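You operate a simulated robot arm through the tools that you are given. There is no shell and no other tool. Be economical: measure what you need, move in short steps, check, and stop when the job is done.

The job below is to be done with a simulated robot arm. You get a single attempt, and the scene is never put back.

TASK
Put things in order on the top of the work bench. At the end: the green pad stands on top of the yellow tape roll; the green oil can from the top of the work bench stands where the white filter stood; the white filter from the top of the work bench stands where the clear beaker (marked "BUFFER") stood; the clear beaker from the top of the work bench stands where the green pad stood; whatever was shut is shut again. Leave all else as you found it, and nothing knocked over.
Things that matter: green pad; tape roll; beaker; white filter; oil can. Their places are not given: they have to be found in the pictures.

It is judged by the outcome, as a careful person would: the job done as asked, and still so three seconds after it is handed in. It fails if anything else is knocked over, pushed out of place, dropped, spilled or broken.

THE ROBOT
A 7-joint arm with a two-finger parallel gripper, fixed in place. Base frame: the origin is at the foot of the arm, x ahead of it, y to its left, z up; the work surface is at about z = 0. Units: cm, degrees, N and s.
With the tool pointing down near the work surface it reaches from about 24 to 62 cm from the base axis. Its first joint turns from -66.0 to 66.0 degrees. Payload 2.6 kg.
The tool frame sits at the grasp point between the pads (the TCP): z along the fingers, y along the line on which they close. The tips reach 3 cm beyond it. Largest opening 9.4 cm; finger width 2.8, thickness 1; the body of the gripper, 5 by 9.6 cm, starts 5.5 cm behind the TCP.
Orientation is that of the tool frame in the base frame, as a unit quaternion [w, x, y, z]. With the fingers straight down and closing along the base's y, the tool's x points along the base's -x, its y along +y and its z along -z.

THE INTERFACE
- The arm moves only by the tool play_rows. Its argument "deltas" is a list of rows, each an object (a shift or turn left out is 0, a gripper value left out holds the last) with "xyz": the shift along the tool's x, y, z in cm, a list of three; "delta_rot": the turn, a rotation vector about the tool's x, y, z in degrees, a list of three. In form: [{"xyz": [tx, ty, tz], "delta_rot": [wx, wy, wz]}, ...]. A call has 1 to 20 rows; each row shifts and turns the commanded pose from where the row before left it, along the tool's axes as they then stand. "grip" is the finger opening in cm, from 0 to 9.4, set as the call begins (left out, the last holds). A row lasts 0.2 s, in which the tool goes at most 5 cm and 8.6 degrees; a call with a longer step from one row to the next is refused whole, and so is a gripper value outside its range. A pose out of reach is approached as far as the arm can. The call stops where the force on the tool passes 40 N (or 10 N more than at its start, if that is more) or the arm is blocked; 0.2 s more then pass. The fingers move at their own pace (about 7.2 cm/s each) and stop on an object; they squeeze with about 29 N. The grip force told is the motor's: it shows also when the fingers shut on nothing. Time passes only in rows, and 0.2 s behind the last, so rows that do not move let the fingers close. The reply holds the time, the measured pose of the TCP, the force on the tool along the base axes, the opening and the grip force, in the units named above and with some noise, and new pictures: "pictures" is both (left out), scene, wrist or none.
- Cameras (640 x 400 px; columns grow to the right, rows downward): "scene" is fixed at [3.54, 43.65, 55.9]; the picture's right is [-0.72, -0.70, 0.00], its down [-0.49, 0.50, -0.72] and it looks along [0.50, -0.51, -0.70] (base axes); focal length 347 px, centre (320, 200). "wrist" rides on the gripper at [-3.7, 0, -5.8] in the tool frame; the picture's right is [0.00, -1.00, 0.00], its down [0.97, 0.00, -0.24] and it looks along [0.24, 0.00, 0.97] (tool axes); focal length 218 px, centre (320, 200).
- locate(camera, pixels): there is no depth. For up to 12 entries [column, row, z] of the newest picture of that camera ("zoom" is the newest enlarged one), the place [x, y] in the base frame at which the ray of that pixel passes the height z, good to about 0.2 cm, but the place of the scene camera against the robot may be out by one fixed shift of up to 1.2 cm in any direction. The clock stands still meanwhile.
- enlarge(camera, box): a new picture of the part [left, top, right, bottom] of that camera's present view, enlarged. The clock stands still meanwhile.
- job_done(): hands the job in; it is judged then, once.

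Go step by step. Measure first, check grasps and placings, and put right what went wrong. The budget is 80 turns and 120 pictures, counting those below and the enlarged ones. Unless the task says otherwise, let go and move clear before handing in, and close with one line.

The tools are called after "Emit:" by a JSON object that holds its "name" and its "arguments". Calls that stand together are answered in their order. play_rows: Moves the arm, as the interface text tells. Its arguments: {"type":"object","properties":{"deltas":{"type":"array","items":{"type":"object","properties":{"xyz":{"type":"array","items":{"type":"number"}},"delta_rot":{"type":"array","items":{"type":"number"}}}}},"grip":{"type":"number"},"pictures":{"type":"string","enum":["both","scene","wrist","none"]}},"required":["deltas"]} The other tools are called the same way: locate (camera, pixels) gives the place at which the rays of pixels pass given heights; enlarge (camera, box) takes an enlarged picture of a part of a camera's view; job_done () hands the job in.

At the start:

```text
clock: 0.0
tcp_pos: [44.56, 8.27, 24.4]
orientation: [0.0, 0.0, 1.0, 0.0]
wrist_force: [0.3, 0.9, -0.4]
grip_width: 9.39
finger_force: 0.1
```

scene: 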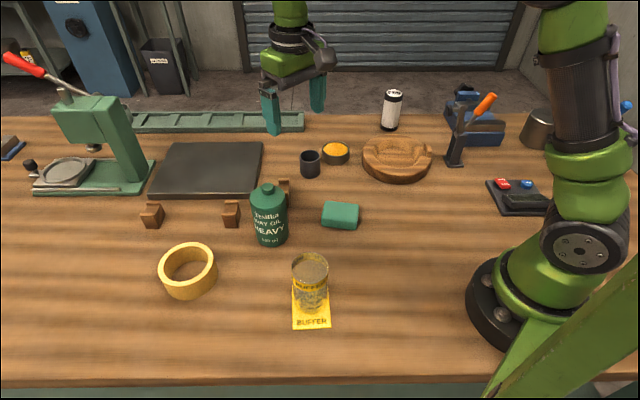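
wrist: 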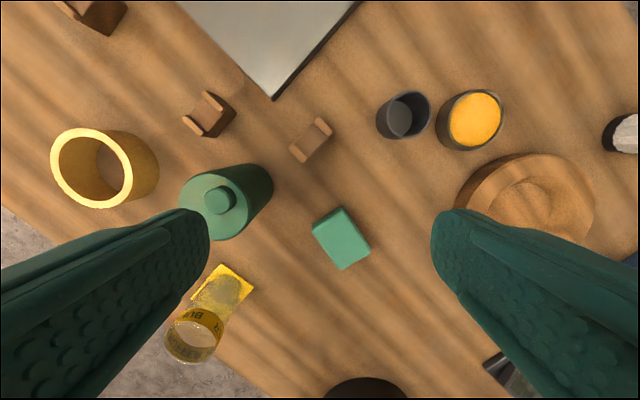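

The pictures show the oil can (268,215), green pad (340,215), tape roll (188,270), beaker (310,285) on or near a yellow card, and the white filter (391,110). I'll zoom in to measure each of them.

Emit:
{"name": "enlarge", "arguments": {"camera": "scene", "box": [240, 170, 400, 340]}}

Emit:
{"name": "enlarge", "arguments": {"camera": "scene", "box": [290, 70, 530, 220]}}

Emit:
{"name": "locate", "arguments": {"camera": "wrist", "pixels": [[92, 168, 4], [105, 168, 0], [222, 205, 8], [341, 238, 2], [192, 335, 7], [222, 290, 0], [620, 132, 8], [507, 205, 3], [404, 115, 0]]}}

Emit:
{"name": "locate", "arguments": {"camera": "scene", "pixels": [[187, 262, 4], [190, 280, 0], [268, 190, 12], [268, 238, 0], [341, 210, 2], [310, 263, 7], [311, 300, 0], [311, 325, 0], [391, 126, 0], [393, 93, 9]]}}

```text
2.35 times, centred on (320, 255) of scene
```

zoom: 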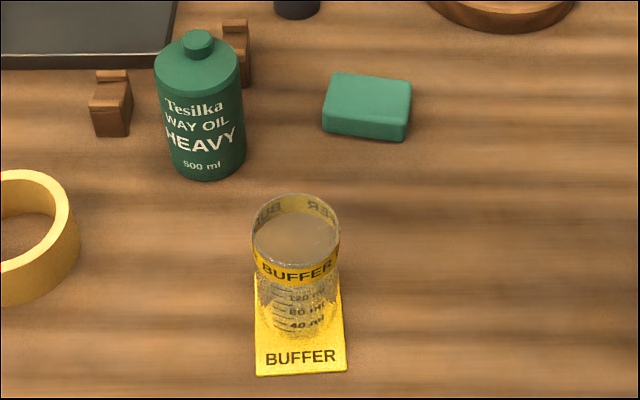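

```text
2.67 times, centred on (410, 145) of scene
```

zoom: 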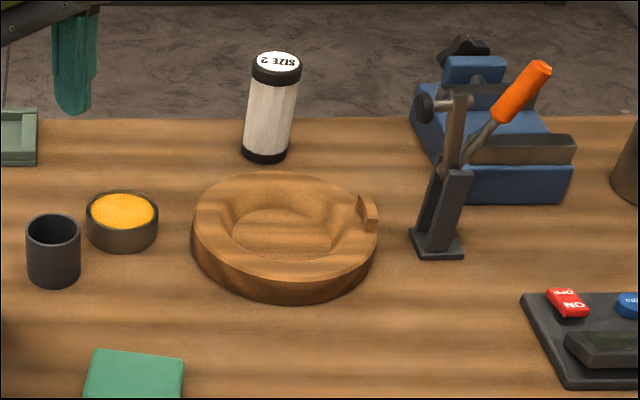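

```text
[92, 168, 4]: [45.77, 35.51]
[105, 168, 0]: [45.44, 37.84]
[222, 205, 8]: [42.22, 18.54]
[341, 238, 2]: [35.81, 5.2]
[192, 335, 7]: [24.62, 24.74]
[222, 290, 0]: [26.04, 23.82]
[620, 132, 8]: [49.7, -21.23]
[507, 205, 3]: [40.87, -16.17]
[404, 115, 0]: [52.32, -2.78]
```

```text
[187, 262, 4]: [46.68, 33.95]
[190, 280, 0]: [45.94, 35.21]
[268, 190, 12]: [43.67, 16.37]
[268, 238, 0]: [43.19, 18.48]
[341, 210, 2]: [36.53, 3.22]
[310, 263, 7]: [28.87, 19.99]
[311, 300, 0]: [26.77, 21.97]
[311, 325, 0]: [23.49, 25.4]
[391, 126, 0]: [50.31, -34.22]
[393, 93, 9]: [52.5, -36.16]
```

The scene shows the beaker holds liquid and stands on a flat "BUFFER" card. The scene and wrist places differ by about 1–2 cm, so I'll trust the wrist camera. Next I'll hover over the green pad, turned along its edges.

Emit:
{"name": "play_rows", "arguments": {"deltas": [{"xyz": [2.93, -1, 2.6]}, {"xyz": [2.93, -1, 2.6]}, {"xyz": [2.94, -1, 2.8]}, {"delta_rot": [0, 0, -7.4]}, {"delta_rot": [0, 0, -7.4]}, {"delta_rot": [0, 0, -7.4]}, {"delta_rot": [0, 0, -7.4]}, {"delta_rot": [0, 0, -7.4]}, {}]}}

```text
clock: 2.0
tcp_pos: [35.81, 5.16, 16.3]
orientation: [0.001, -0.318, 0.948, 0.001]
wrist_force: [-0.3, -0.1, -0.4]
grip_width: 9.43
finger_force: 0.0
```

scene: 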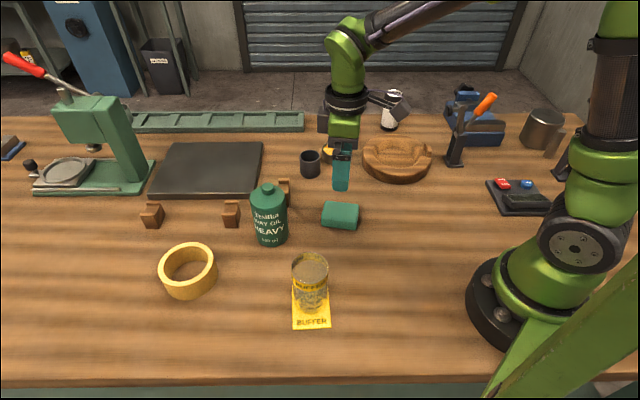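
wrist: 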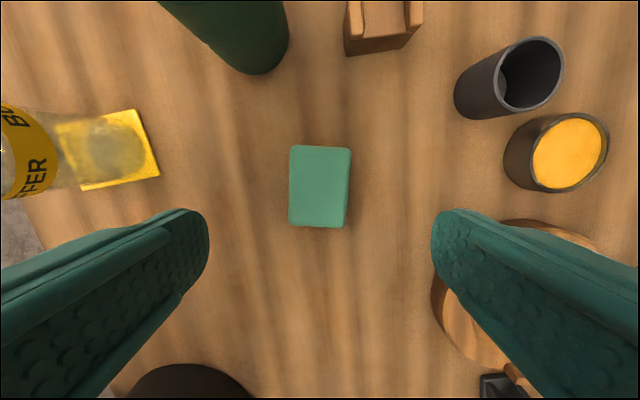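

The pad at (320,187) is now nearly axis-aligned in the wrist view. I'll measure its corners and cross-check its height with the scene camera.

Emit:
{"name": "locate", "arguments": {"camera": "wrist", "pixels": [[292, 146, 2], [351, 149, 2], [347, 227, 2], [290, 224, 2], [320, 187, 2], [320, 187, 0], [136, 110, 0], [159, 174, 0], [82, 189, 0], [56, 123, 0]]}}

Emit:
{"name": "enlarge", "arguments": {"camera": "scene", "box": [300, 180, 380, 240]}}

Emit:
{"name": "locate", "arguments": {"camera": "scene", "pixels": [[292, 290, 0], [328, 290, 0], [330, 326, 0], [293, 328, 0]]}}

```text
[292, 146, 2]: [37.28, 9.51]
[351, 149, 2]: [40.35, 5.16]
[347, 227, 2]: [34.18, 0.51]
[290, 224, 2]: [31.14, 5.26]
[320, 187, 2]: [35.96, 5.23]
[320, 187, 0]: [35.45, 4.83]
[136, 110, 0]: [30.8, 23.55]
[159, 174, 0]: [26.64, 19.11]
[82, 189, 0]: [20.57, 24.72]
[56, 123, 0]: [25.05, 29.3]
```

```text
6.67 times, centred on (340, 210) of scene
```

zoom: 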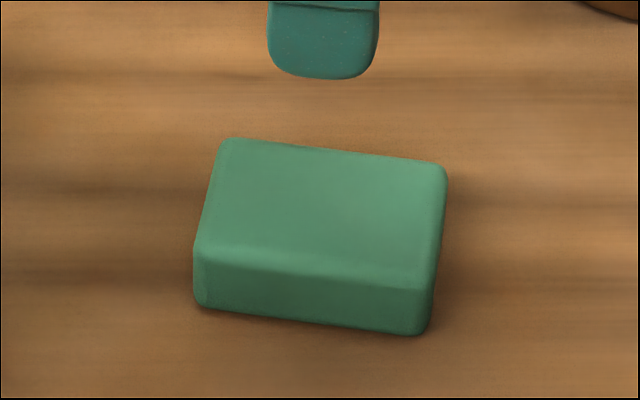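

```text
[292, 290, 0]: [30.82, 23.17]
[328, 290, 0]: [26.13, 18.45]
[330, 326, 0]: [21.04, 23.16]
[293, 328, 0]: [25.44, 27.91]
```

The card corners give a scene shift of about (0,-1). I'll work out the pad's height from the zoom.

Emit:
{"name": "locate", "arguments": {"camera": "zoom", "pixels": [[198, 303, 0], [425, 334, 0], [225, 140, 2], [446, 168, 2], [432, 283, 2], [197, 250, 2], [225, 140, 3], [446, 168, 3]]}}

Emit:
{"name": "locate", "arguments": {"camera": "wrist", "pixels": [[292, 146, 3], [351, 149, 3], [347, 227, 3], [290, 224, 3], [320, 187, 3]]}}

```text
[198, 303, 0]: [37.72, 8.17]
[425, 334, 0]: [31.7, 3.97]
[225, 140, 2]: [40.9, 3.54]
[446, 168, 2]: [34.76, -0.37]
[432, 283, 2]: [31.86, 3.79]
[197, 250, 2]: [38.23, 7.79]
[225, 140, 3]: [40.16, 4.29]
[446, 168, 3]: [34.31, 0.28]
```

```text
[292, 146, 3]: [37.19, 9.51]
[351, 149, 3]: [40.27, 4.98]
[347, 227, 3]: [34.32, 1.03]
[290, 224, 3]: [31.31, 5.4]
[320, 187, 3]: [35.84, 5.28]
```

The pad is about 5 × 7.3 × 2.5 cm, centred near (35.8, 5.15) with its long axis at 35°. I'll trim the yaw by 2°, descend to z≈3.6 and close on the short side.

Emit:
{"name": "play_rows", "arguments": {"deltas": [{"delta_rot": [0, 0, 2]}, {"xyz": [0, 0, 3]}, {"xyz": [0, 0, 3]}, {"xyz": [0, 0, 3]}, {"xyz": [0, 0, 2]}, {"xyz": [0, 0, 1.0]}, {"xyz": [0, 0, 0.7]}, {}], "grip": 9.4}}

Emit:
{"name": "play_rows", "arguments": {"deltas": [{}, {}, {}, {}, {}], "grip": 3.5, "pictures": "wrist"}}

```text
clock: 3.8
tcp_pos: [35.84, 5.15, 3.66]
orientation: [0.0, -0.301, 0.954, 0.0]
wrist_force: [0.4, 0.3, -0.1]
grip_width: 9.38
finger_force: 0.0
```

scene: 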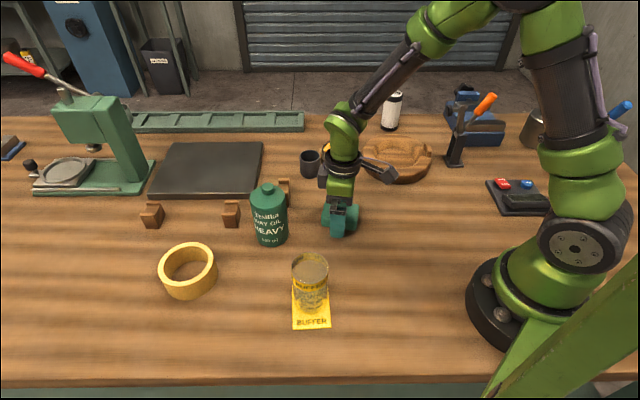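
wrist: 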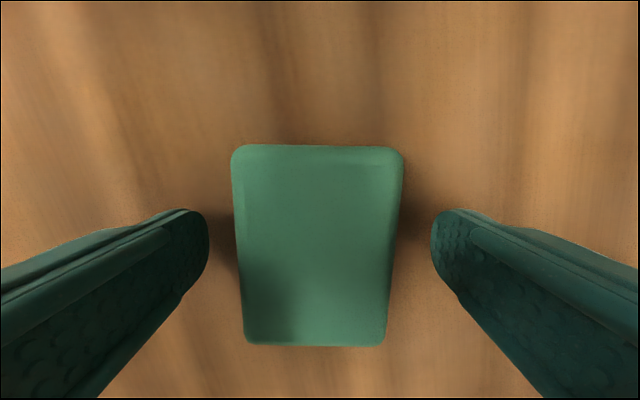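

```text
clock: 5.0
tcp_pos: [35.84, 5.21, 3.65]
orientation: [0.0, -0.301, 0.954, 0.0]
wrist_force: [0.0, 0.7, -0.2]
grip_width: 5.41
finger_force: 28.9
```

wrist: 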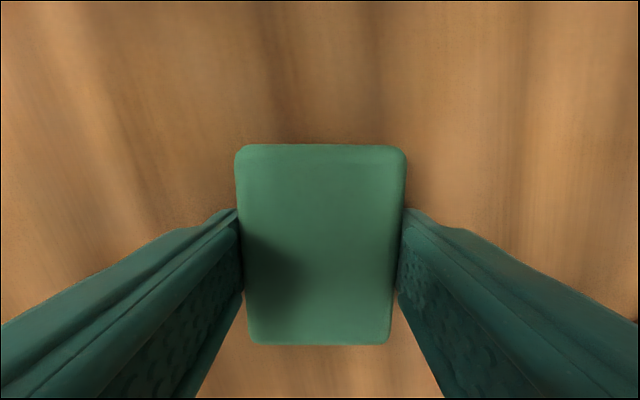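

The pad is held at 5.41 cm. I'll locate it to get its offset from the TCP and lift it.

Emit:
{"name": "locate", "arguments": {"camera": "wrist", "pixels": [[236, 146, 2.4], [405, 146, 2.4], [391, 344, 2.4], [248, 344, 2.4]]}}

Emit:
{"name": "play_rows", "arguments": {"deltas": [{"xyz": [0, 0, -2]}, {"xyz": [0, 0, -4]}, {"xyz": [0, 0, -4]}, {"xyz": [0, 0, -4]}, {"xyz": [0, 0, -3]}, {}]}}

```text
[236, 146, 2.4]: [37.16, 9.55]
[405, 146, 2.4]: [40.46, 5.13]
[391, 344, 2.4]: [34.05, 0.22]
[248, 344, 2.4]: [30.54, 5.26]
```

```text
clock: 6.4
tcp_pos: [35.91, 5.15, 20.82]
orientation: [0.001, -0.3, 0.954, 0.0]
wrist_force: [0.2, -0.2, -0.8]
grip_width: 5.4
finger_force: 28.9
```

scene: 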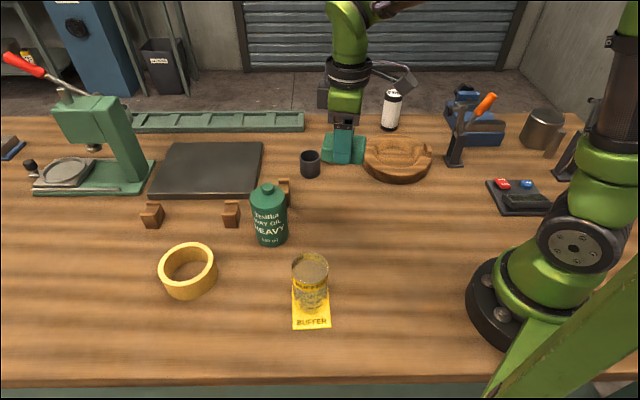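
wrist: 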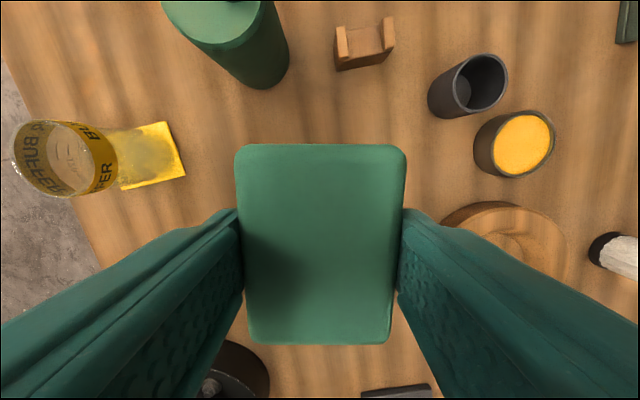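

The pad came up cleanly. I'll move to a viewing spot short of the tape roll so it shows above the pad in the wrist view.

Emit:
{"name": "play_rows", "arguments": {"deltas": [{"xyz": [-2.47, 3.12, 0]}, {"xyz": [-2.47, 3.12, 0]}, {"xyz": [-2.47, 3.12, 0]}, {"xyz": [-2.47, 3.12, 0]}, {"xyz": [-2.47, 3.12, 0]}, {"xyz": [-2.47, 3.12, 0]}, {}]}}

```text
clock: 8.0
tcp_pos: [37.37, 29.1, 20.54]
orientation: [0.0, -0.301, 0.954, 0.0]
wrist_force: [-0.7, 0.6, -0.9]
grip_width: 5.41
finger_force: 29.6
```

scene: 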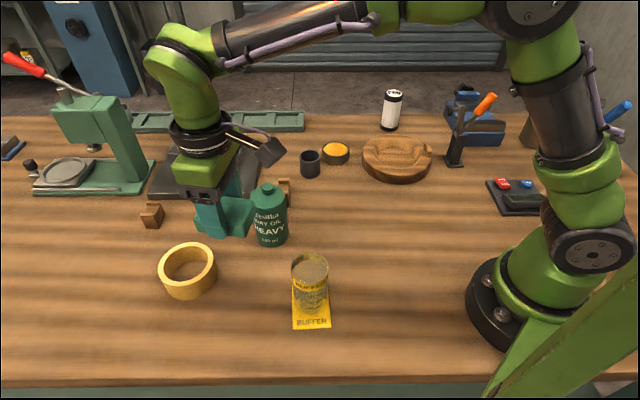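
wrist: 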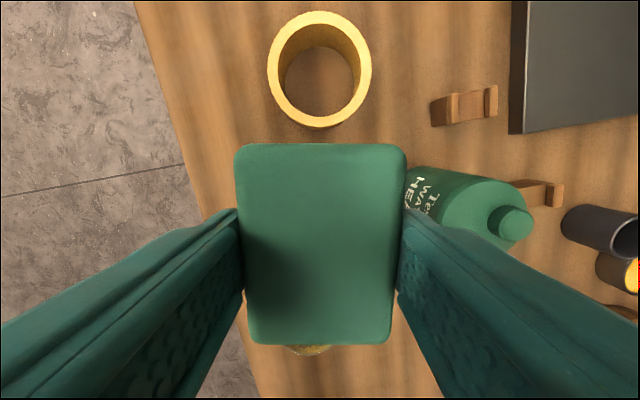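

The tape ring's top rim spans columns 267–372 and rows 11–127, and it's centred ahead of the pad. I'll locate it at candidate heights.

Emit:
{"name": "locate", "arguments": {"camera": "wrist", "pixels": [[320, 11, 4.5], [320, 117, 4.5], [267, 66, 4.5], [372, 66, 4.5], [320, 127, 0], [320, 25, 4.5], [320, 104, 4.5]]}}

Emit:
{"name": "enlarge", "arguments": {"camera": "scene", "box": [140, 230, 240, 310]}}

Emit:
{"name": "locate", "arguments": {"camera": "scene", "pixels": [[190, 243, 4.5], [184, 286, 4.5], [158, 270, 4.5], [218, 262, 4.5], [187, 299, 0], [214, 285, 0]]}}

```text
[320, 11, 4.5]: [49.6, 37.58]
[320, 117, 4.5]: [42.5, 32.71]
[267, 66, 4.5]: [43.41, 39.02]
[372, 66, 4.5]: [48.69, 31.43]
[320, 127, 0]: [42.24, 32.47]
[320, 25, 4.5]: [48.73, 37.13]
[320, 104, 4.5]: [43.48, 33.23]
```

```text
5.00 times, centred on (190, 270) of scene
```

zoom: 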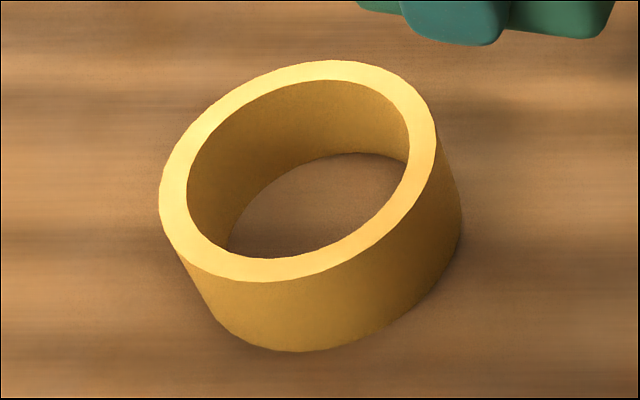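

```text
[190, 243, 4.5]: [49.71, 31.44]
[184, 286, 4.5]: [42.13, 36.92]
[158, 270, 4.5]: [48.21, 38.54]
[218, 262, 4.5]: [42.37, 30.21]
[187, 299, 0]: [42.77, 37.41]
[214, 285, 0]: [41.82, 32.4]
```

The ring is centred at about (46.05, 35.15), with top z≈4.3, outer diameter ≈8.8 and inner ≈6.5, so the pad will bridge it. I'll move over it and lower to just above.

Emit:
{"name": "play_rows", "arguments": {"deltas": [{"xyz": [-3.64, 0, 0]}, {"xyz": [-3.64, 0, 0]}, {"xyz": [-3.64, 0, 0]}, {"xyz": [0, 0, 3.5]}, {"xyz": [0, 0, 3.5]}, {"xyz": [0, 0, 2.5]}, {"xyz": [0, 0, 1.3]}, {}]}}

Emit:
{"name": "enlarge", "arguments": {"camera": "scene", "box": [130, 200, 258, 310]}}

```text
clock: 9.8
tcp_pos: [46.12, 35.33, 9.82]
orientation: [0.0, -0.301, 0.954, 0.0]
wrist_force: [0.7, 0.3, -0.3]
grip_width: 5.39
finger_force: 29.1
```

scene: 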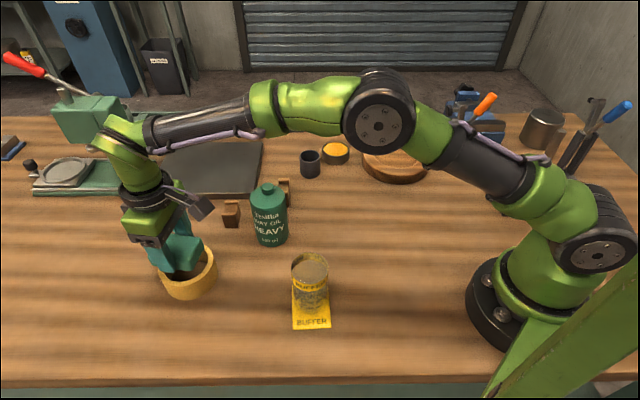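
wrist: 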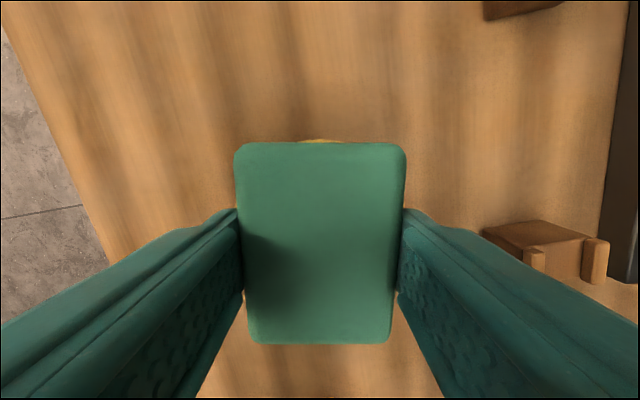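

```text
3.64 times, centred on (194, 255) of scene
```

zoom: 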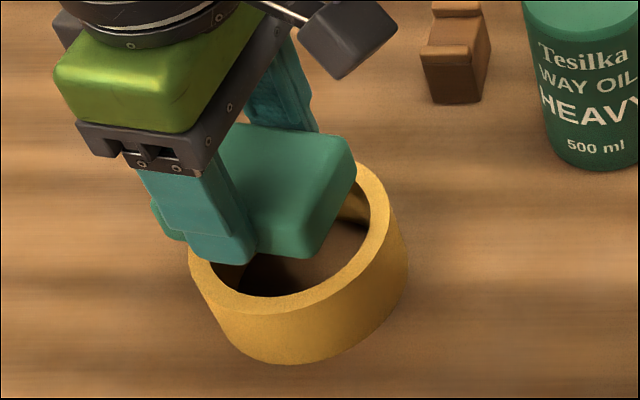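

The pad hovers over the ring. I'll lower it in small steps, watching the force.

Emit:
{"name": "play_rows", "arguments": {"deltas": [{"xyz": [0, 0, 0.6]}, {"xyz": [0, 0, 0.4]}, {"xyz": [0, 0, 0.25]}, {}], "pictures": "scene"}}

Emit:
{"name": "enlarge", "arguments": {"camera": "scene", "box": [130, 200, 258, 310]}}

```text
clock: 10.8
tcp_pos: [46.18, 35.41, 8.74]
orientation: [-0.001, -0.301, 0.954, 0.0]
wrist_force: [-0.4, 0.2, -0.2]
grip_width: 5.4
finger_force: 29.1
```

scene: 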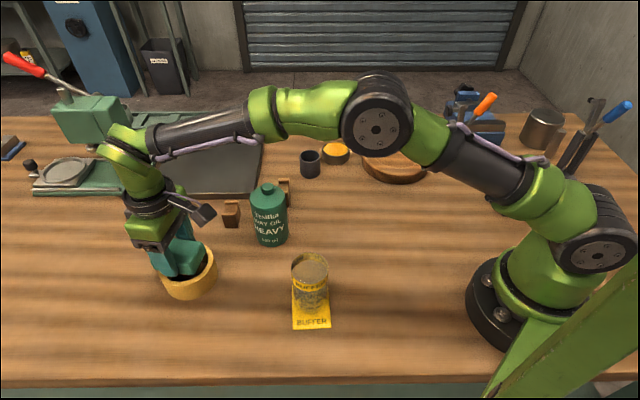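

```text
3.64 times, centred on (194, 255) of scene
```

zoom: 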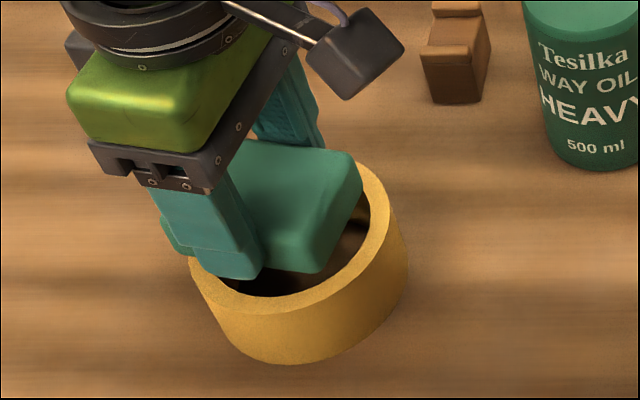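

There's no contact yet (bottom ≈5.1). I'll keep lowering in small steps.

Emit:
{"name": "play_rows", "arguments": {"deltas": [{"xyz": [0, 0, 0.2]}, {"xyz": [0, 0, 0.2]}, {}], "pictures": "none"}}

Emit:
{"name": "play_rows", "arguments": {"deltas": [{"xyz": [0, 0, 0.15]}, {}], "pictures": "none"}}

Emit:
{"name": "play_rows", "arguments": {"deltas": [{"xyz": [0, 0, 0.15]}, {}], "pictures": "none"}}

Emit:
{"name": "enlarge", "arguments": {"camera": "scene", "box": [130, 200, 258, 310]}}

```text
clock: 11.6
tcp_pos: [46.15, 35.37, 8.29]
orientation: [0.0, -0.301, 0.954, 0.001]
wrist_force: [0.0, 0.9, -1.5]
grip_width: 5.4
finger_force: 28.8
```

```text
clock: 12.2
tcp_pos: [46.19, 35.28, 8.15]
orientation: [0.001, -0.301, 0.954, 0.001]
wrist_force: [-1.3, -2.1, 4.1]
grip_width: 5.4
finger_force: 28.9
```

```text
clock: 12.8
tcp_pos: [46.22, 35.28, 8.05]
orientation: [0.002, -0.3, 0.954, 0.0]
wrist_force: [-4.5, -4.5, 18.2]
grip_width: 5.41
finger_force: 28.5
```

```text
3.64 times, centred on (194, 255) of scene
```

zoom: 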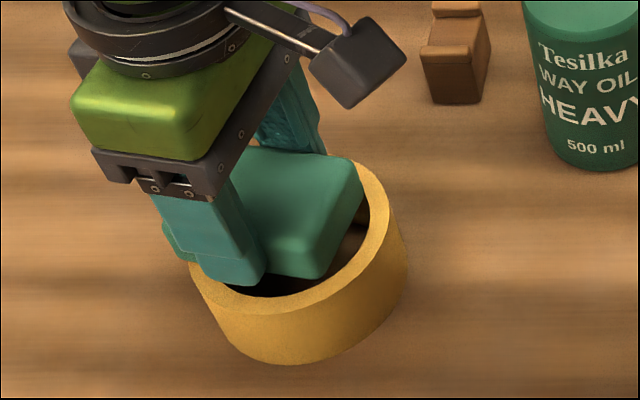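

Contact came at z≈8.1, but in the zoom the pad looks shifted left on the ring. I'll measure both in this zoom before letting go.

Emit:
{"name": "locate", "arguments": {"camera": "zoom", "pixels": [[362, 180, 6.6], [318, 278, 4.6], [310, 250, 6.6], [164, 240, 6.0], [405, 235, 4.4], [250, 308, 4.4], [188, 262, 4.4], [365, 165, 4.4], [369, 210, 4.4]]}}

Emit:
{"name": "play_rows", "arguments": {"deltas": [{"xyz": [0, 0, -0.3]}, {}], "pictures": "wrist"}}

```text
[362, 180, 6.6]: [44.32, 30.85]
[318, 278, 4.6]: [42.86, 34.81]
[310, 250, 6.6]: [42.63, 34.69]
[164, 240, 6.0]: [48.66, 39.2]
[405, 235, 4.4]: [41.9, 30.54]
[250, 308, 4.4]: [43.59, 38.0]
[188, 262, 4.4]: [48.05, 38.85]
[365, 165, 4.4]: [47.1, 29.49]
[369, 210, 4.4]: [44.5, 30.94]
```

```text
clock: 13.4
tcp_pos: [46.16, 35.36, 8.22]
orientation: [0.0, -0.301, 0.954, 0.0]
wrist_force: [2.1, 3.1, 4.3]
grip_width: 5.41
finger_force: 29.2
```

wrist: 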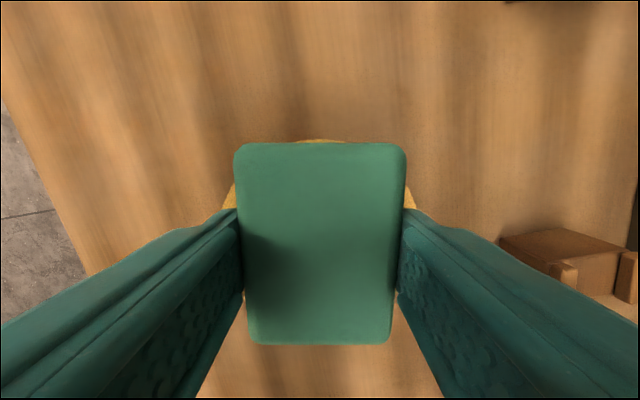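

The scene says the pad sits roughly 0.5–1 cm too far outward. The rim also shows in the wrist view at (320,139) and at both sides, so I'll zoom there for a fix.

Emit:
{"name": "enlarge", "arguments": {"camera": "wrist", "box": [210, 125, 430, 225]}}

```text
2.91 times, centred on (320, 175) of wrist
```

zoom: 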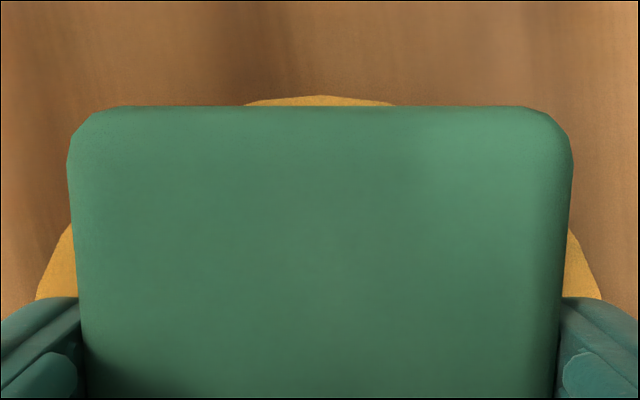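

Emit:
{"name": "locate", "arguments": {"camera": "zoom", "pixels": [[320, 96, 4.4], [70, 226, 4.4], [568, 228, 4.4], [38, 290, 4.4], [600, 290, 4.4], [320, 106, 6.9]]}}

Emit:
{"name": "locate", "arguments": {"camera": "wrist", "pixels": [[320, 344, 6.9], [320, 344, 6.5]]}}

```text
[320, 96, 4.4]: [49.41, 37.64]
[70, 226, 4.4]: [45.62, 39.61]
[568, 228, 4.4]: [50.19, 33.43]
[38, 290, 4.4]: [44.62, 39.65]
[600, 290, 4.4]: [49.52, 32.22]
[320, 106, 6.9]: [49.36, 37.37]
```

```text
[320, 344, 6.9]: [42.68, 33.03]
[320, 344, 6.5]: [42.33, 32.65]
```

Fitting a circle to the rim points puts the ring centre 0.65 cm nearer the robot than the pad, which agrees with the scene. I'll lift slightly, shift tool x +0.65 and lower again.

Emit:
{"name": "play_rows", "arguments": {"deltas": [{"xyz": [0, 0, -0.6]}, {"xyz": [0.65, -0.05, 0]}, {}, {"xyz": [0, 0, 0.4]}, {"xyz": [0, 0, 0.15]}, {}], "pictures": "none"}}

Emit:
{"name": "play_rows", "arguments": {"deltas": [{"xyz": [0, 0, 0.15]}, {}], "pictures": "none"}}

Emit:
{"name": "enlarge", "arguments": {"camera": "scene", "box": [130, 200, 258, 310]}}

```text
clock: 14.8
tcp_pos: [45.71, 34.86, 8.21]
orientation: [0.001, -0.301, 0.954, 0.0]
wrist_force: [-0.2, -0.1, -0.8]
grip_width: 5.38
finger_force: 29.5
```

```text
clock: 15.4
tcp_pos: [45.76, 35.0, 8.15]
orientation: [0.0, -0.3, 0.954, 0.0]
wrist_force: [0.2, 0.4, 1.2]
grip_width: 5.38
finger_force: 29.6
```

```text
3.64 times, centred on (194, 255) of scene
```

zoom: 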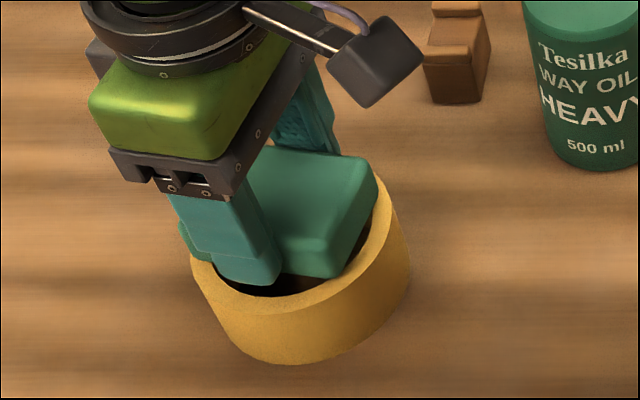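

It's better, but the scene suggests about 0.3 cm more is needed. I'll re-fit with the wrist zoom.

Emit:
{"name": "enlarge", "arguments": {"camera": "wrist", "box": [210, 125, 430, 225]}}

```text
2.91 times, centred on (320, 175) of wrist
```

zoom: 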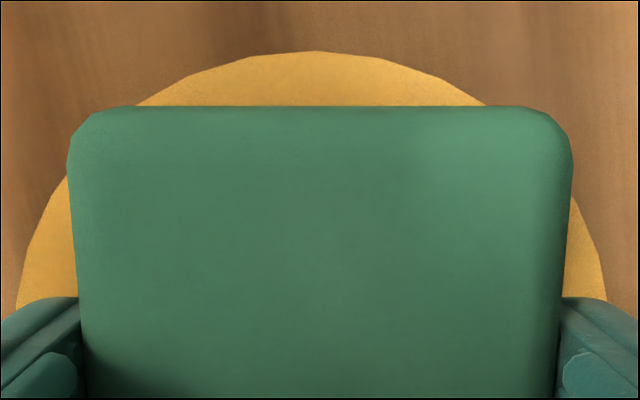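

Emit:
{"name": "locate", "arguments": {"camera": "zoom", "pixels": [[315, 52, 4.4], [135, 107, 4.4], [485, 104, 4.4], [68, 176, 4.4], [573, 198, 4.4], [18, 300, 4.4], [605, 295, 4.4], [320, 106, 6.9]]}}

Emit:
{"name": "locate", "arguments": {"camera": "wrist", "pixels": [[320, 344, 6.9]]}}

```text
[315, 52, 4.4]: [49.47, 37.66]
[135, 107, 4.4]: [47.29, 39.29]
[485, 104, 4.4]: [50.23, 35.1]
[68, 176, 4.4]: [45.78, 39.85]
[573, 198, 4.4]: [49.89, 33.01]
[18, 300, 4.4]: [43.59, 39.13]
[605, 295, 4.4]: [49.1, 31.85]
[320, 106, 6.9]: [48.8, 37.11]
```

```text
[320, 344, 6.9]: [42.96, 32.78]
```

The fit now puts the ring centre within 0.1–0.2 cm of the pad's centre, so I'll release and rise.

Emit:
{"name": "play_rows", "arguments": {"deltas": [{}, {}, {}, {}], "grip": 7.5, "pictures": "none"}}

Emit:
{"name": "play_rows", "arguments": {"deltas": [{"xyz": [0, 0, -1]}, {"xyz": [0, 0, -3]}, {"xyz": [0, 0, -4]}, {"xyz": [0, 0, -4]}, {"xyz": [0.5, 0, -1]}, {}]}}

Emit:
{"name": "enlarge", "arguments": {"camera": "scene", "box": [130, 200, 258, 310]}}

```text
clock: 16.4
tcp_pos: [45.71, 34.94, 8.13]
orientation: [0.0, -0.301, 0.954, 0.0]
wrist_force: [0.4, -0.5, 0.1]
grip_width: 7.49
finger_force: 0.0
```

```text
clock: 17.8
tcp_pos: [45.08, 34.61, 21.15]
orientation: [0.0, -0.3, 0.954, 0.0]
wrist_force: [0.0, 0.0, 0.5]
grip_width: 7.48
finger_force: 0.0
```

scene: 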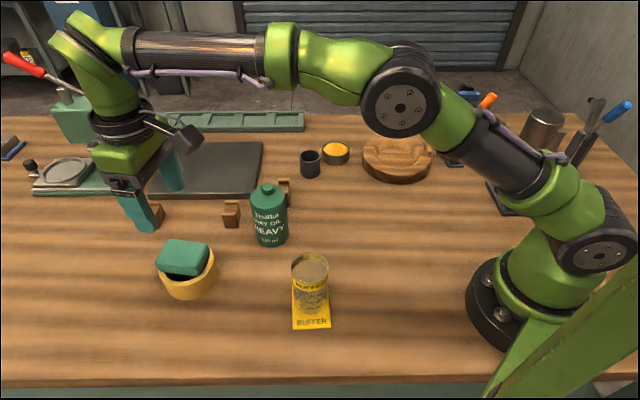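
wrist: 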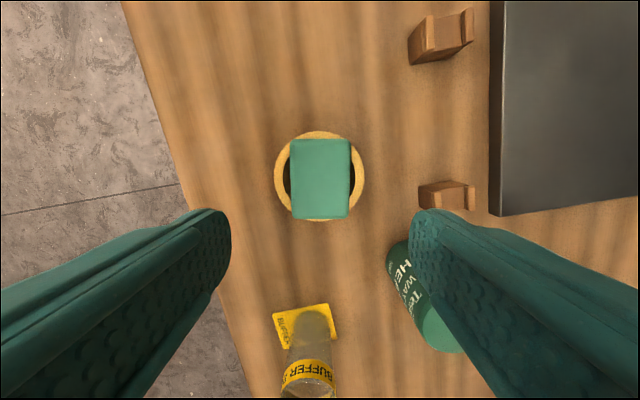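

```text
3.64 times, centred on (194, 255) of scene
```

zoom: 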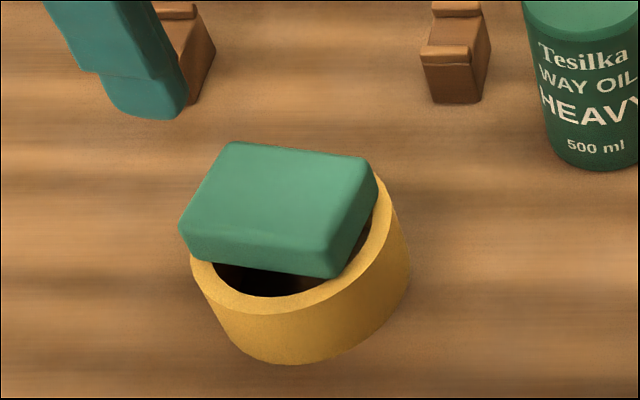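

The pad rests level on the ring. I'll zoom in with the wrist view to confirm the corners overlap the rim and to measure the beaker.

Emit:
{"name": "enlarge", "arguments": {"camera": "wrist", "box": [256, 115, 384, 235]}}

Emit:
{"name": "locate", "arguments": {"camera": "wrist", "pixels": [[292, 139, 6.9], [350, 139, 6.9], [348, 219, 6.9], [291, 218, 6.9], [320, 131, 4.4], [320, 221, 4.4], [275, 176, 4.4], [366, 176, 4.4]]}}

```text
3.33 times, centred on (320, 175) of wrist
```

zoom: 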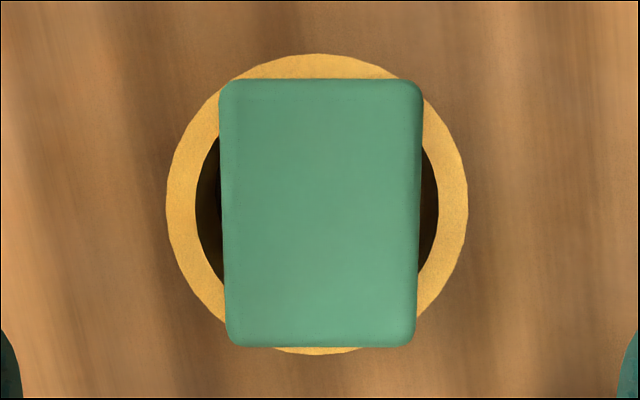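

```text
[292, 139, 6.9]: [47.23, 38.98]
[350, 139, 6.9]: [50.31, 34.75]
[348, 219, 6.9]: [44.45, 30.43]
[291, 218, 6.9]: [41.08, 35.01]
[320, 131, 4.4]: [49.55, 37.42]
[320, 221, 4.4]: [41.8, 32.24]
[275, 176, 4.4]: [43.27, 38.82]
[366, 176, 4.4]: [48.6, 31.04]
```

The pad is well centred with all four corners on the rim. Next I'll go above the beaker.

Emit:
{"name": "play_rows", "arguments": {"deltas": [{"xyz": [3.53, 0.22, -0.15]}, {"xyz": [3.53, 0.22, -0.15]}, {"xyz": [3.53, 0.22, -0.15]}, {"xyz": [3.53, 0.22, -0.15]}, {"xyz": [3.53, 0.22, -0.15]}, {"xyz": [3.53, 0.22, -0.15]}, {}], "grip": 9.4}}

Emit:
{"name": "enlarge", "arguments": {"camera": "wrist", "box": [220, 100, 420, 260]}}

```text
clock: 19.4
tcp_pos: [27.08, 23.5, 21.91]
orientation: [0.0, -0.3, 0.954, 0.0]
wrist_force: [0.5, 0.1, -0.6]
grip_width: 9.41
finger_force: 0.1
```

scene: 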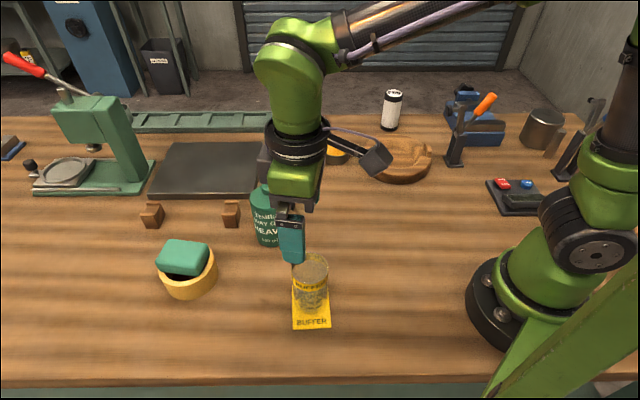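
wrist: 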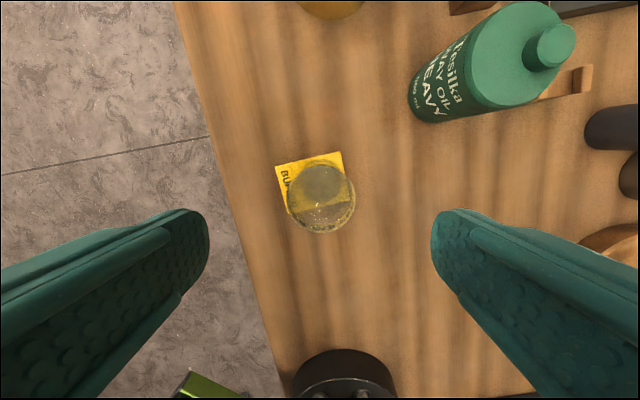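

```text
2.50 times, centred on (320, 180) of wrist
```

zoom: 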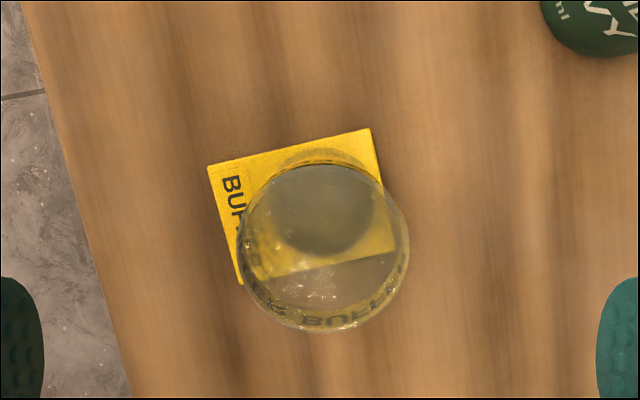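

The base shows as a disk around zoom (323,208) and the rim around (323,248). I'll locate both.

Emit:
{"name": "locate", "arguments": {"camera": "zoom", "pixels": [[323, 208, 0], [315, 148, 0], [323, 248, 8], [238, 248, 8], [409, 243, 8], [323, 333, 8], [323, 163, 8], [208, 166, 0], [370, 128, 0], [240, 284, 0], [396, 245, 0], [323, 248, 7]]}}

Emit:
{"name": "locate", "arguments": {"camera": "scene", "pixels": [[310, 266, 8], [310, 266, 7], [310, 254, 8], [311, 283, 8], [291, 268, 8], [328, 268, 8], [312, 311, 0]]}}

Emit:
{"name": "enlarge", "arguments": {"camera": "scene", "box": [270, 240, 350, 340]}}

```text
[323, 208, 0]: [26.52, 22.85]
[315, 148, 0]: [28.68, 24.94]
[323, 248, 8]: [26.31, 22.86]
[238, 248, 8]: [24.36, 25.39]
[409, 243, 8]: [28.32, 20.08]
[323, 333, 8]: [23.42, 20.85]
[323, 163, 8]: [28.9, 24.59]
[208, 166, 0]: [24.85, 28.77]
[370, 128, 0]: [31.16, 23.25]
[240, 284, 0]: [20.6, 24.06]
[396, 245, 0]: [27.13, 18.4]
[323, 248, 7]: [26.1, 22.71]
```

```text
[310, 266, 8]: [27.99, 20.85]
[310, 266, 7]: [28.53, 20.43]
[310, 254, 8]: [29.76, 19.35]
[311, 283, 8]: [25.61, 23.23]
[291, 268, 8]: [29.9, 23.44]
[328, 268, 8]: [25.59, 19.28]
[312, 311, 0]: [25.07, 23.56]
```

```text
4.00 times, centred on (310, 290) of scene
```

zoom: 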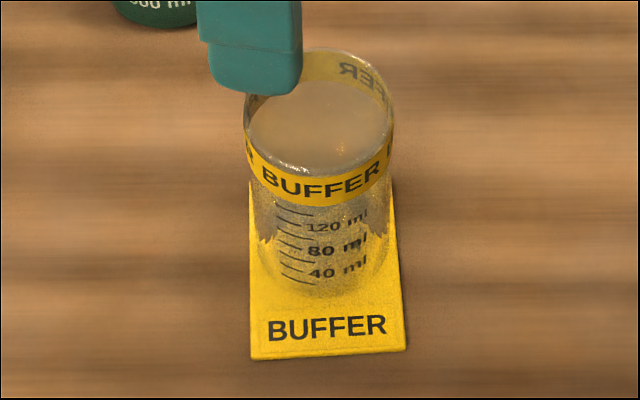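

The beaker is about 6 cm across and 10 cm tall, with its axis at about (26.5, 22.95). I'll centre over it and descend with open fingers.

Emit:
{"name": "play_rows", "arguments": {"deltas": [{"xyz": [0.79, -0.12, 0]}, {"xyz": [0, 0, 3]}, {"xyz": [0, 0, 3]}, {"xyz": [0, 0, 2]}, {}]}}

Emit:
{"name": "enlarge", "arguments": {"camera": "wrist", "box": [200, 100, 440, 300]}}

```text
clock: 20.6
tcp_pos: [26.51, 23.03, 13.82]
orientation: [0.0, -0.3, 0.954, 0.0]
wrist_force: [-0.5, -0.1, 0.8]
grip_width: 9.42
finger_force: 0.0
```

scene: 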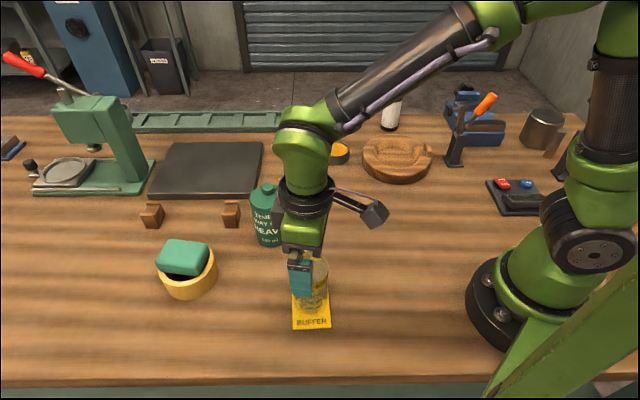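
wrist: 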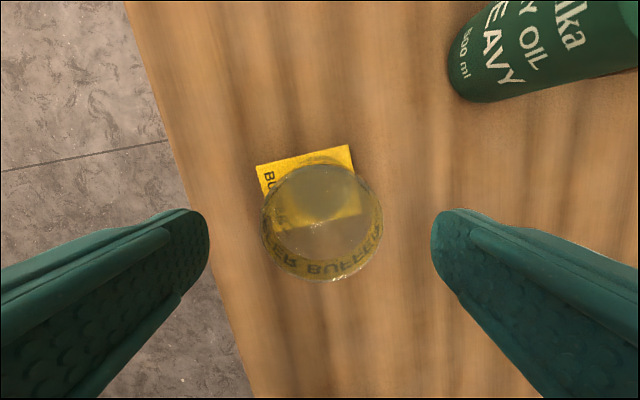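

```text
2.00 times, centred on (320, 200) of wrist
```

zoom: 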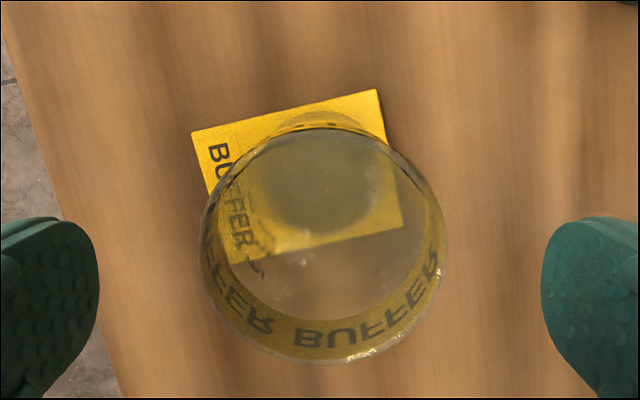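

The rim spans columns 260–383, so it's centred between the fingers. I'll check it fore-aft as well.

Emit:
{"name": "locate", "arguments": {"camera": "zoom", "pixels": [[201, 240, 9.5], [446, 240, 9.5], [323, 126, 9.5], [323, 362, 9.5], [323, 126, 8.5], [323, 362, 8.5], [320, 112, 0.3], [378, 90, 0], [192, 132, 0]]}}

```text
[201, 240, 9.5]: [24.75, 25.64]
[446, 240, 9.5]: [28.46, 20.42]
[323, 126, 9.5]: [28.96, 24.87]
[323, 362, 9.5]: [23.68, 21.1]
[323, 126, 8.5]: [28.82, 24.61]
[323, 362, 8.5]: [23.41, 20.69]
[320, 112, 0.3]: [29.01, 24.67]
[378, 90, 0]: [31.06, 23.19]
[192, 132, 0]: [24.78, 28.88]
```

The beaker's centre is (26.45, 23.0), right under the TCP. I'll descend to z=6 and close.

Emit:
{"name": "play_rows", "arguments": {"deltas": [{"xyz": [0, 0, 2]}, {"xyz": [0, 0, 2]}, {"xyz": [0, 0, 2]}, {"xyz": [0, 0, 1.2]}, {"xyz": [0, 0, 0.6]}, {}], "pictures": "none"}}

Emit:
{"name": "play_rows", "arguments": {"deltas": [{}, {}, {}, {}, {}], "grip": 4.5}}

```text
clock: 22.0
tcp_pos: [26.44, 23.02, 6.2]
orientation: [0.0, -0.301, 0.954, 0.0]
wrist_force: [0.1, 0.5, 0.3]
grip_width: 9.41
finger_force: 0.1
```

```text
clock: 23.2
tcp_pos: [26.6, 23.12, 6.18]
orientation: [0.0, -0.301, 0.954, 0.001]
wrist_force: [-0.6, -1.0, 0.2]
grip_width: 5.74
finger_force: 28.9
```

scene: 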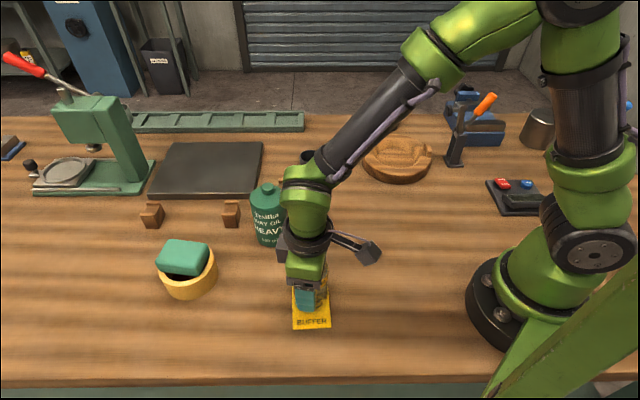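
wrist: 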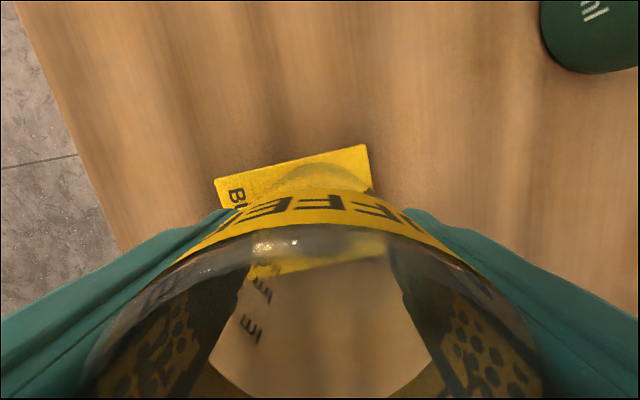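

The beaker is gripped at 5.74 cm. I'll lift gently with ramped rows to spare the liquid, and check that the card stays behind.

Emit:
{"name": "play_rows", "arguments": {"deltas": [{"xyz": [0, 0, -0.3]}, {"xyz": [0, 0, -0.6]}, {"xyz": [0, 0, -0.9]}, {"xyz": [0, 0, -1]}, {"xyz": [0, 0, -1]}, {"xyz": [0, 0, -1]}, {"xyz": [0, 0, -0.7]}, {"xyz": [0, 0, -0.4]}, {"xyz": [0, 0, -0.2]}, {}]}}

Emit:
{"name": "enlarge", "arguments": {"camera": "scene", "box": [260, 220, 360, 340]}}

```text
clock: 25.4
tcp_pos: [26.62, 23.07, 12.3]
orientation: [0.0, -0.3, 0.954, 0.0]
wrist_force: [-0.6, 1.0, -0.7]
grip_width: 5.73
finger_force: 29.1
```

scene: 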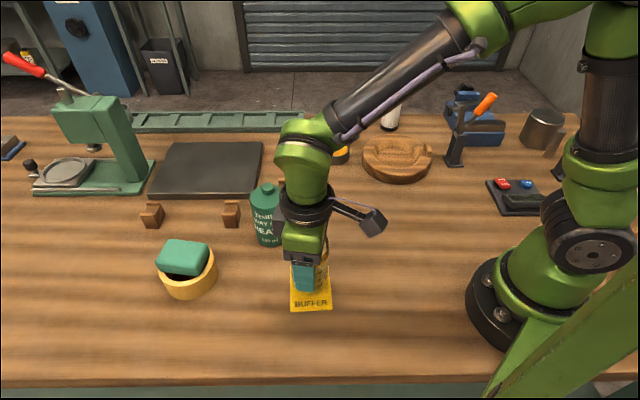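
wrist: 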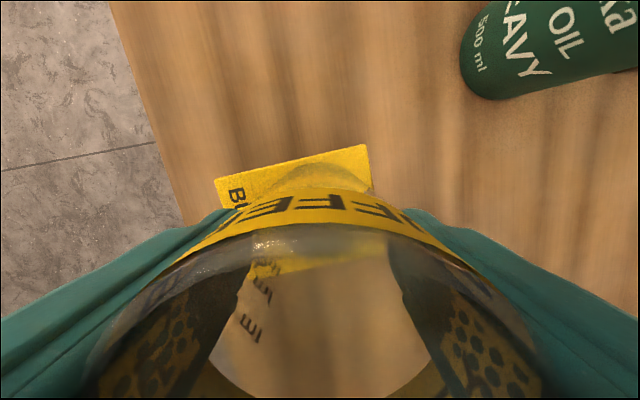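

```text
3.33 times, centred on (310, 280) of scene
```

zoom: 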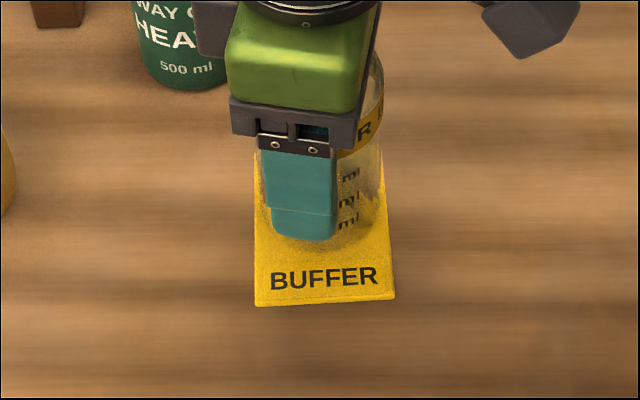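

The card lifted with the beaker, so it is the beaker's own base tag and goes along with it. I'll carry it level and smoothly to the pad's old place, about (35.7, 5.15).

Emit:
{"name": "play_rows", "arguments": {"deltas": [{"xyz": [0.056, -0.396, 0]}, {"xyz": [0.112, -0.792, 0]}, {"xyz": [0.168, -1.188, 0]}, {"xyz": [0.196, -1.38, 0]}, {"xyz": [0.196, -1.38, 0]}, {"xyz": [0.196, -1.38, 0]}, {"xyz": [0.196, -1.38, 0]}, {"xyz": [0.196, -1.38, 0]}, {"xyz": [0.196, -1.38, 0]}, {"xyz": [0.196, -1.38, 0]}, {"xyz": [0.196, -1.38, 0]}, {"xyz": [0.196, -1.38, 0]}, {"xyz": [0.196, -1.38, 0]}, {"xyz": [0.196, -1.38, 0]}, {"xyz": [0.168, -1.188, 0]}, {"xyz": [0.112, -0.792, 0]}, {"xyz": [0.056, -0.396, 0]}, {}]}}

```text
clock: 29.2
tcp_pos: [35.65, 5.12, 12.39]
orientation: [0.0, -0.301, 0.954, -0.001]
wrist_force: [-0.4, -0.4, -0.6]
grip_width: 5.75
finger_force: 28.5
```

scene: 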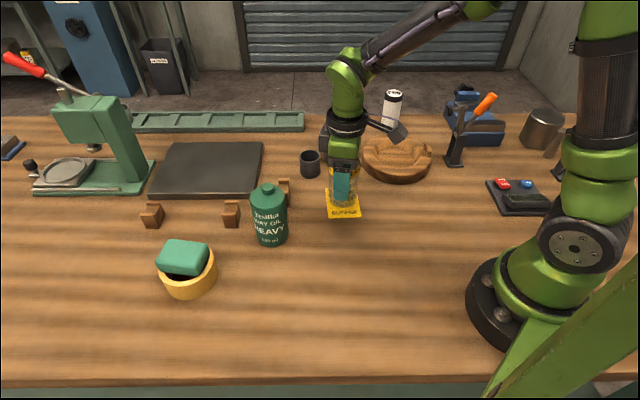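
wrist: 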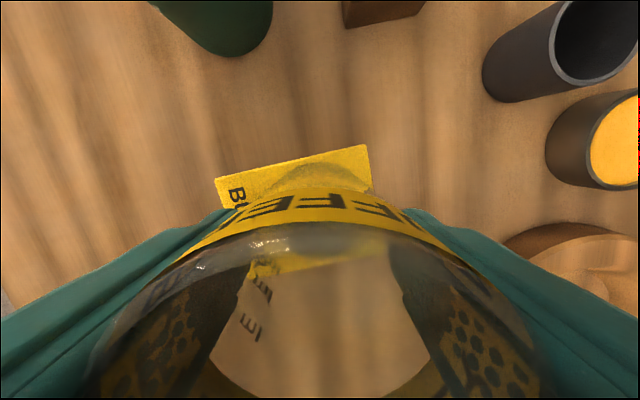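

The beaker is above the pad's old place and the plate is clear of its neighbours. I'll lower it gently.

Emit:
{"name": "play_rows", "arguments": {"deltas": [{"xyz": [0, 0, 0.3]}, {"xyz": [0, 0, 0.7]}, {"xyz": [0, 0, 1]}, {"xyz": [0, 0, 1]}, {"xyz": [0, 0, 1]}, {"xyz": [0, 0, 0.8]}, {"xyz": [0, 0, 0.5]}, {"xyz": [0, 0, 0.3]}, {"xyz": [0, 0, 0.2]}, {}], "pictures": "none"}}

Emit:
{"name": "play_rows", "arguments": {"deltas": [{"xyz": [0, 0, 0.15]}, {"xyz": [0, 0, 0.15]}, {"xyz": [0, 0, 0.1]}, {}], "pictures": "scene"}}

```text
clock: 31.4
tcp_pos: [35.68, 5.08, 6.43]
orientation: [0.0, -0.301, 0.954, 0.0]
wrist_force: [-0.5, 0.4, -1.2]
grip_width: 5.73
finger_force: 28.8
```

```text
clock: 32.4
tcp_pos: [35.75, 5.14, 6.19]
orientation: [0.001, -0.301, 0.954, 0.001]
wrist_force: [-7.7, -0.9, 23.5]
grip_width: 5.71
finger_force: 29.0
```

scene: 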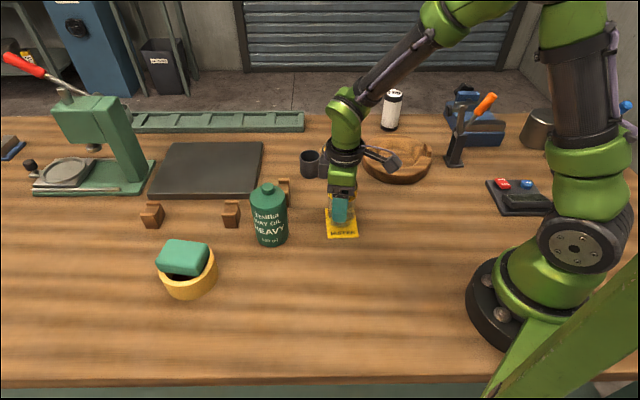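

The beaker is touching down (23 N). I'll relieve the pressure slightly, open, and rise straight up.

Emit:
{"name": "play_rows", "arguments": {"deltas": [{"xyz": [0, 0, -0.12]}, {}], "pictures": "none"}}

Emit:
{"name": "play_rows", "arguments": {"deltas": [{}, {}, {}, {}, {}], "grip": 9.4, "pictures": "none"}}

Emit:
{"name": "play_rows", "arguments": {"deltas": [{"xyz": [0, 0, -1]}, {"xyz": [0, 0, -2]}, {"xyz": [0, 0, -3]}, {"xyz": [0, 0, -4]}, {"xyz": [0, 0, -4]}, {"xyz": [0, 0, -4]}, {}]}}

```text
clock: 33.0
tcp_pos: [35.71, 5.04, 6.31]
orientation: [0.0, -0.301, 0.954, 0.0]
wrist_force: [0.3, 1.4, 1.5]
grip_width: 5.72
finger_force: 29.2
```

```text
clock: 34.2
tcp_pos: [35.67, 5.05, 6.27]
orientation: [0.001, -0.301, 0.954, 0.0]
wrist_force: [-0.6, -0.5, 0.1]
grip_width: 9.42
finger_force: 0.1
```

```text
clock: 35.8
tcp_pos: [35.69, 5.02, 24.33]
orientation: [-0.001, -0.3, 0.954, 0.0]
wrist_force: [-0.1, 0.8, 0.9]
grip_width: 9.35
finger_force: 0.1
```

scene: 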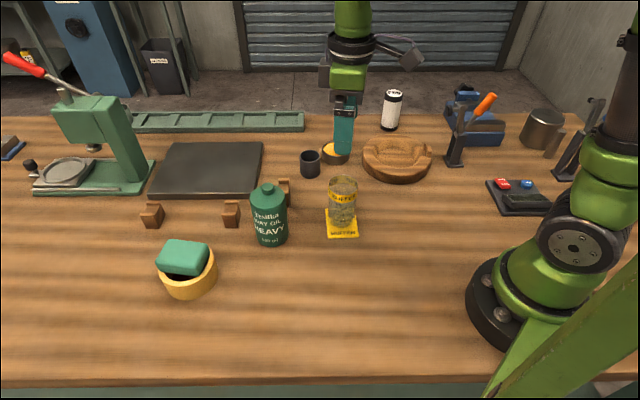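
wrist: 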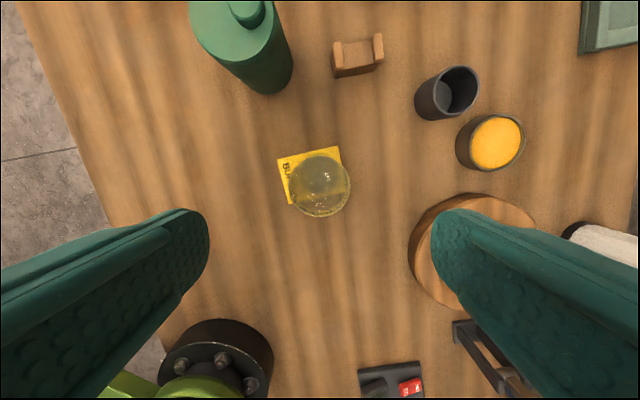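

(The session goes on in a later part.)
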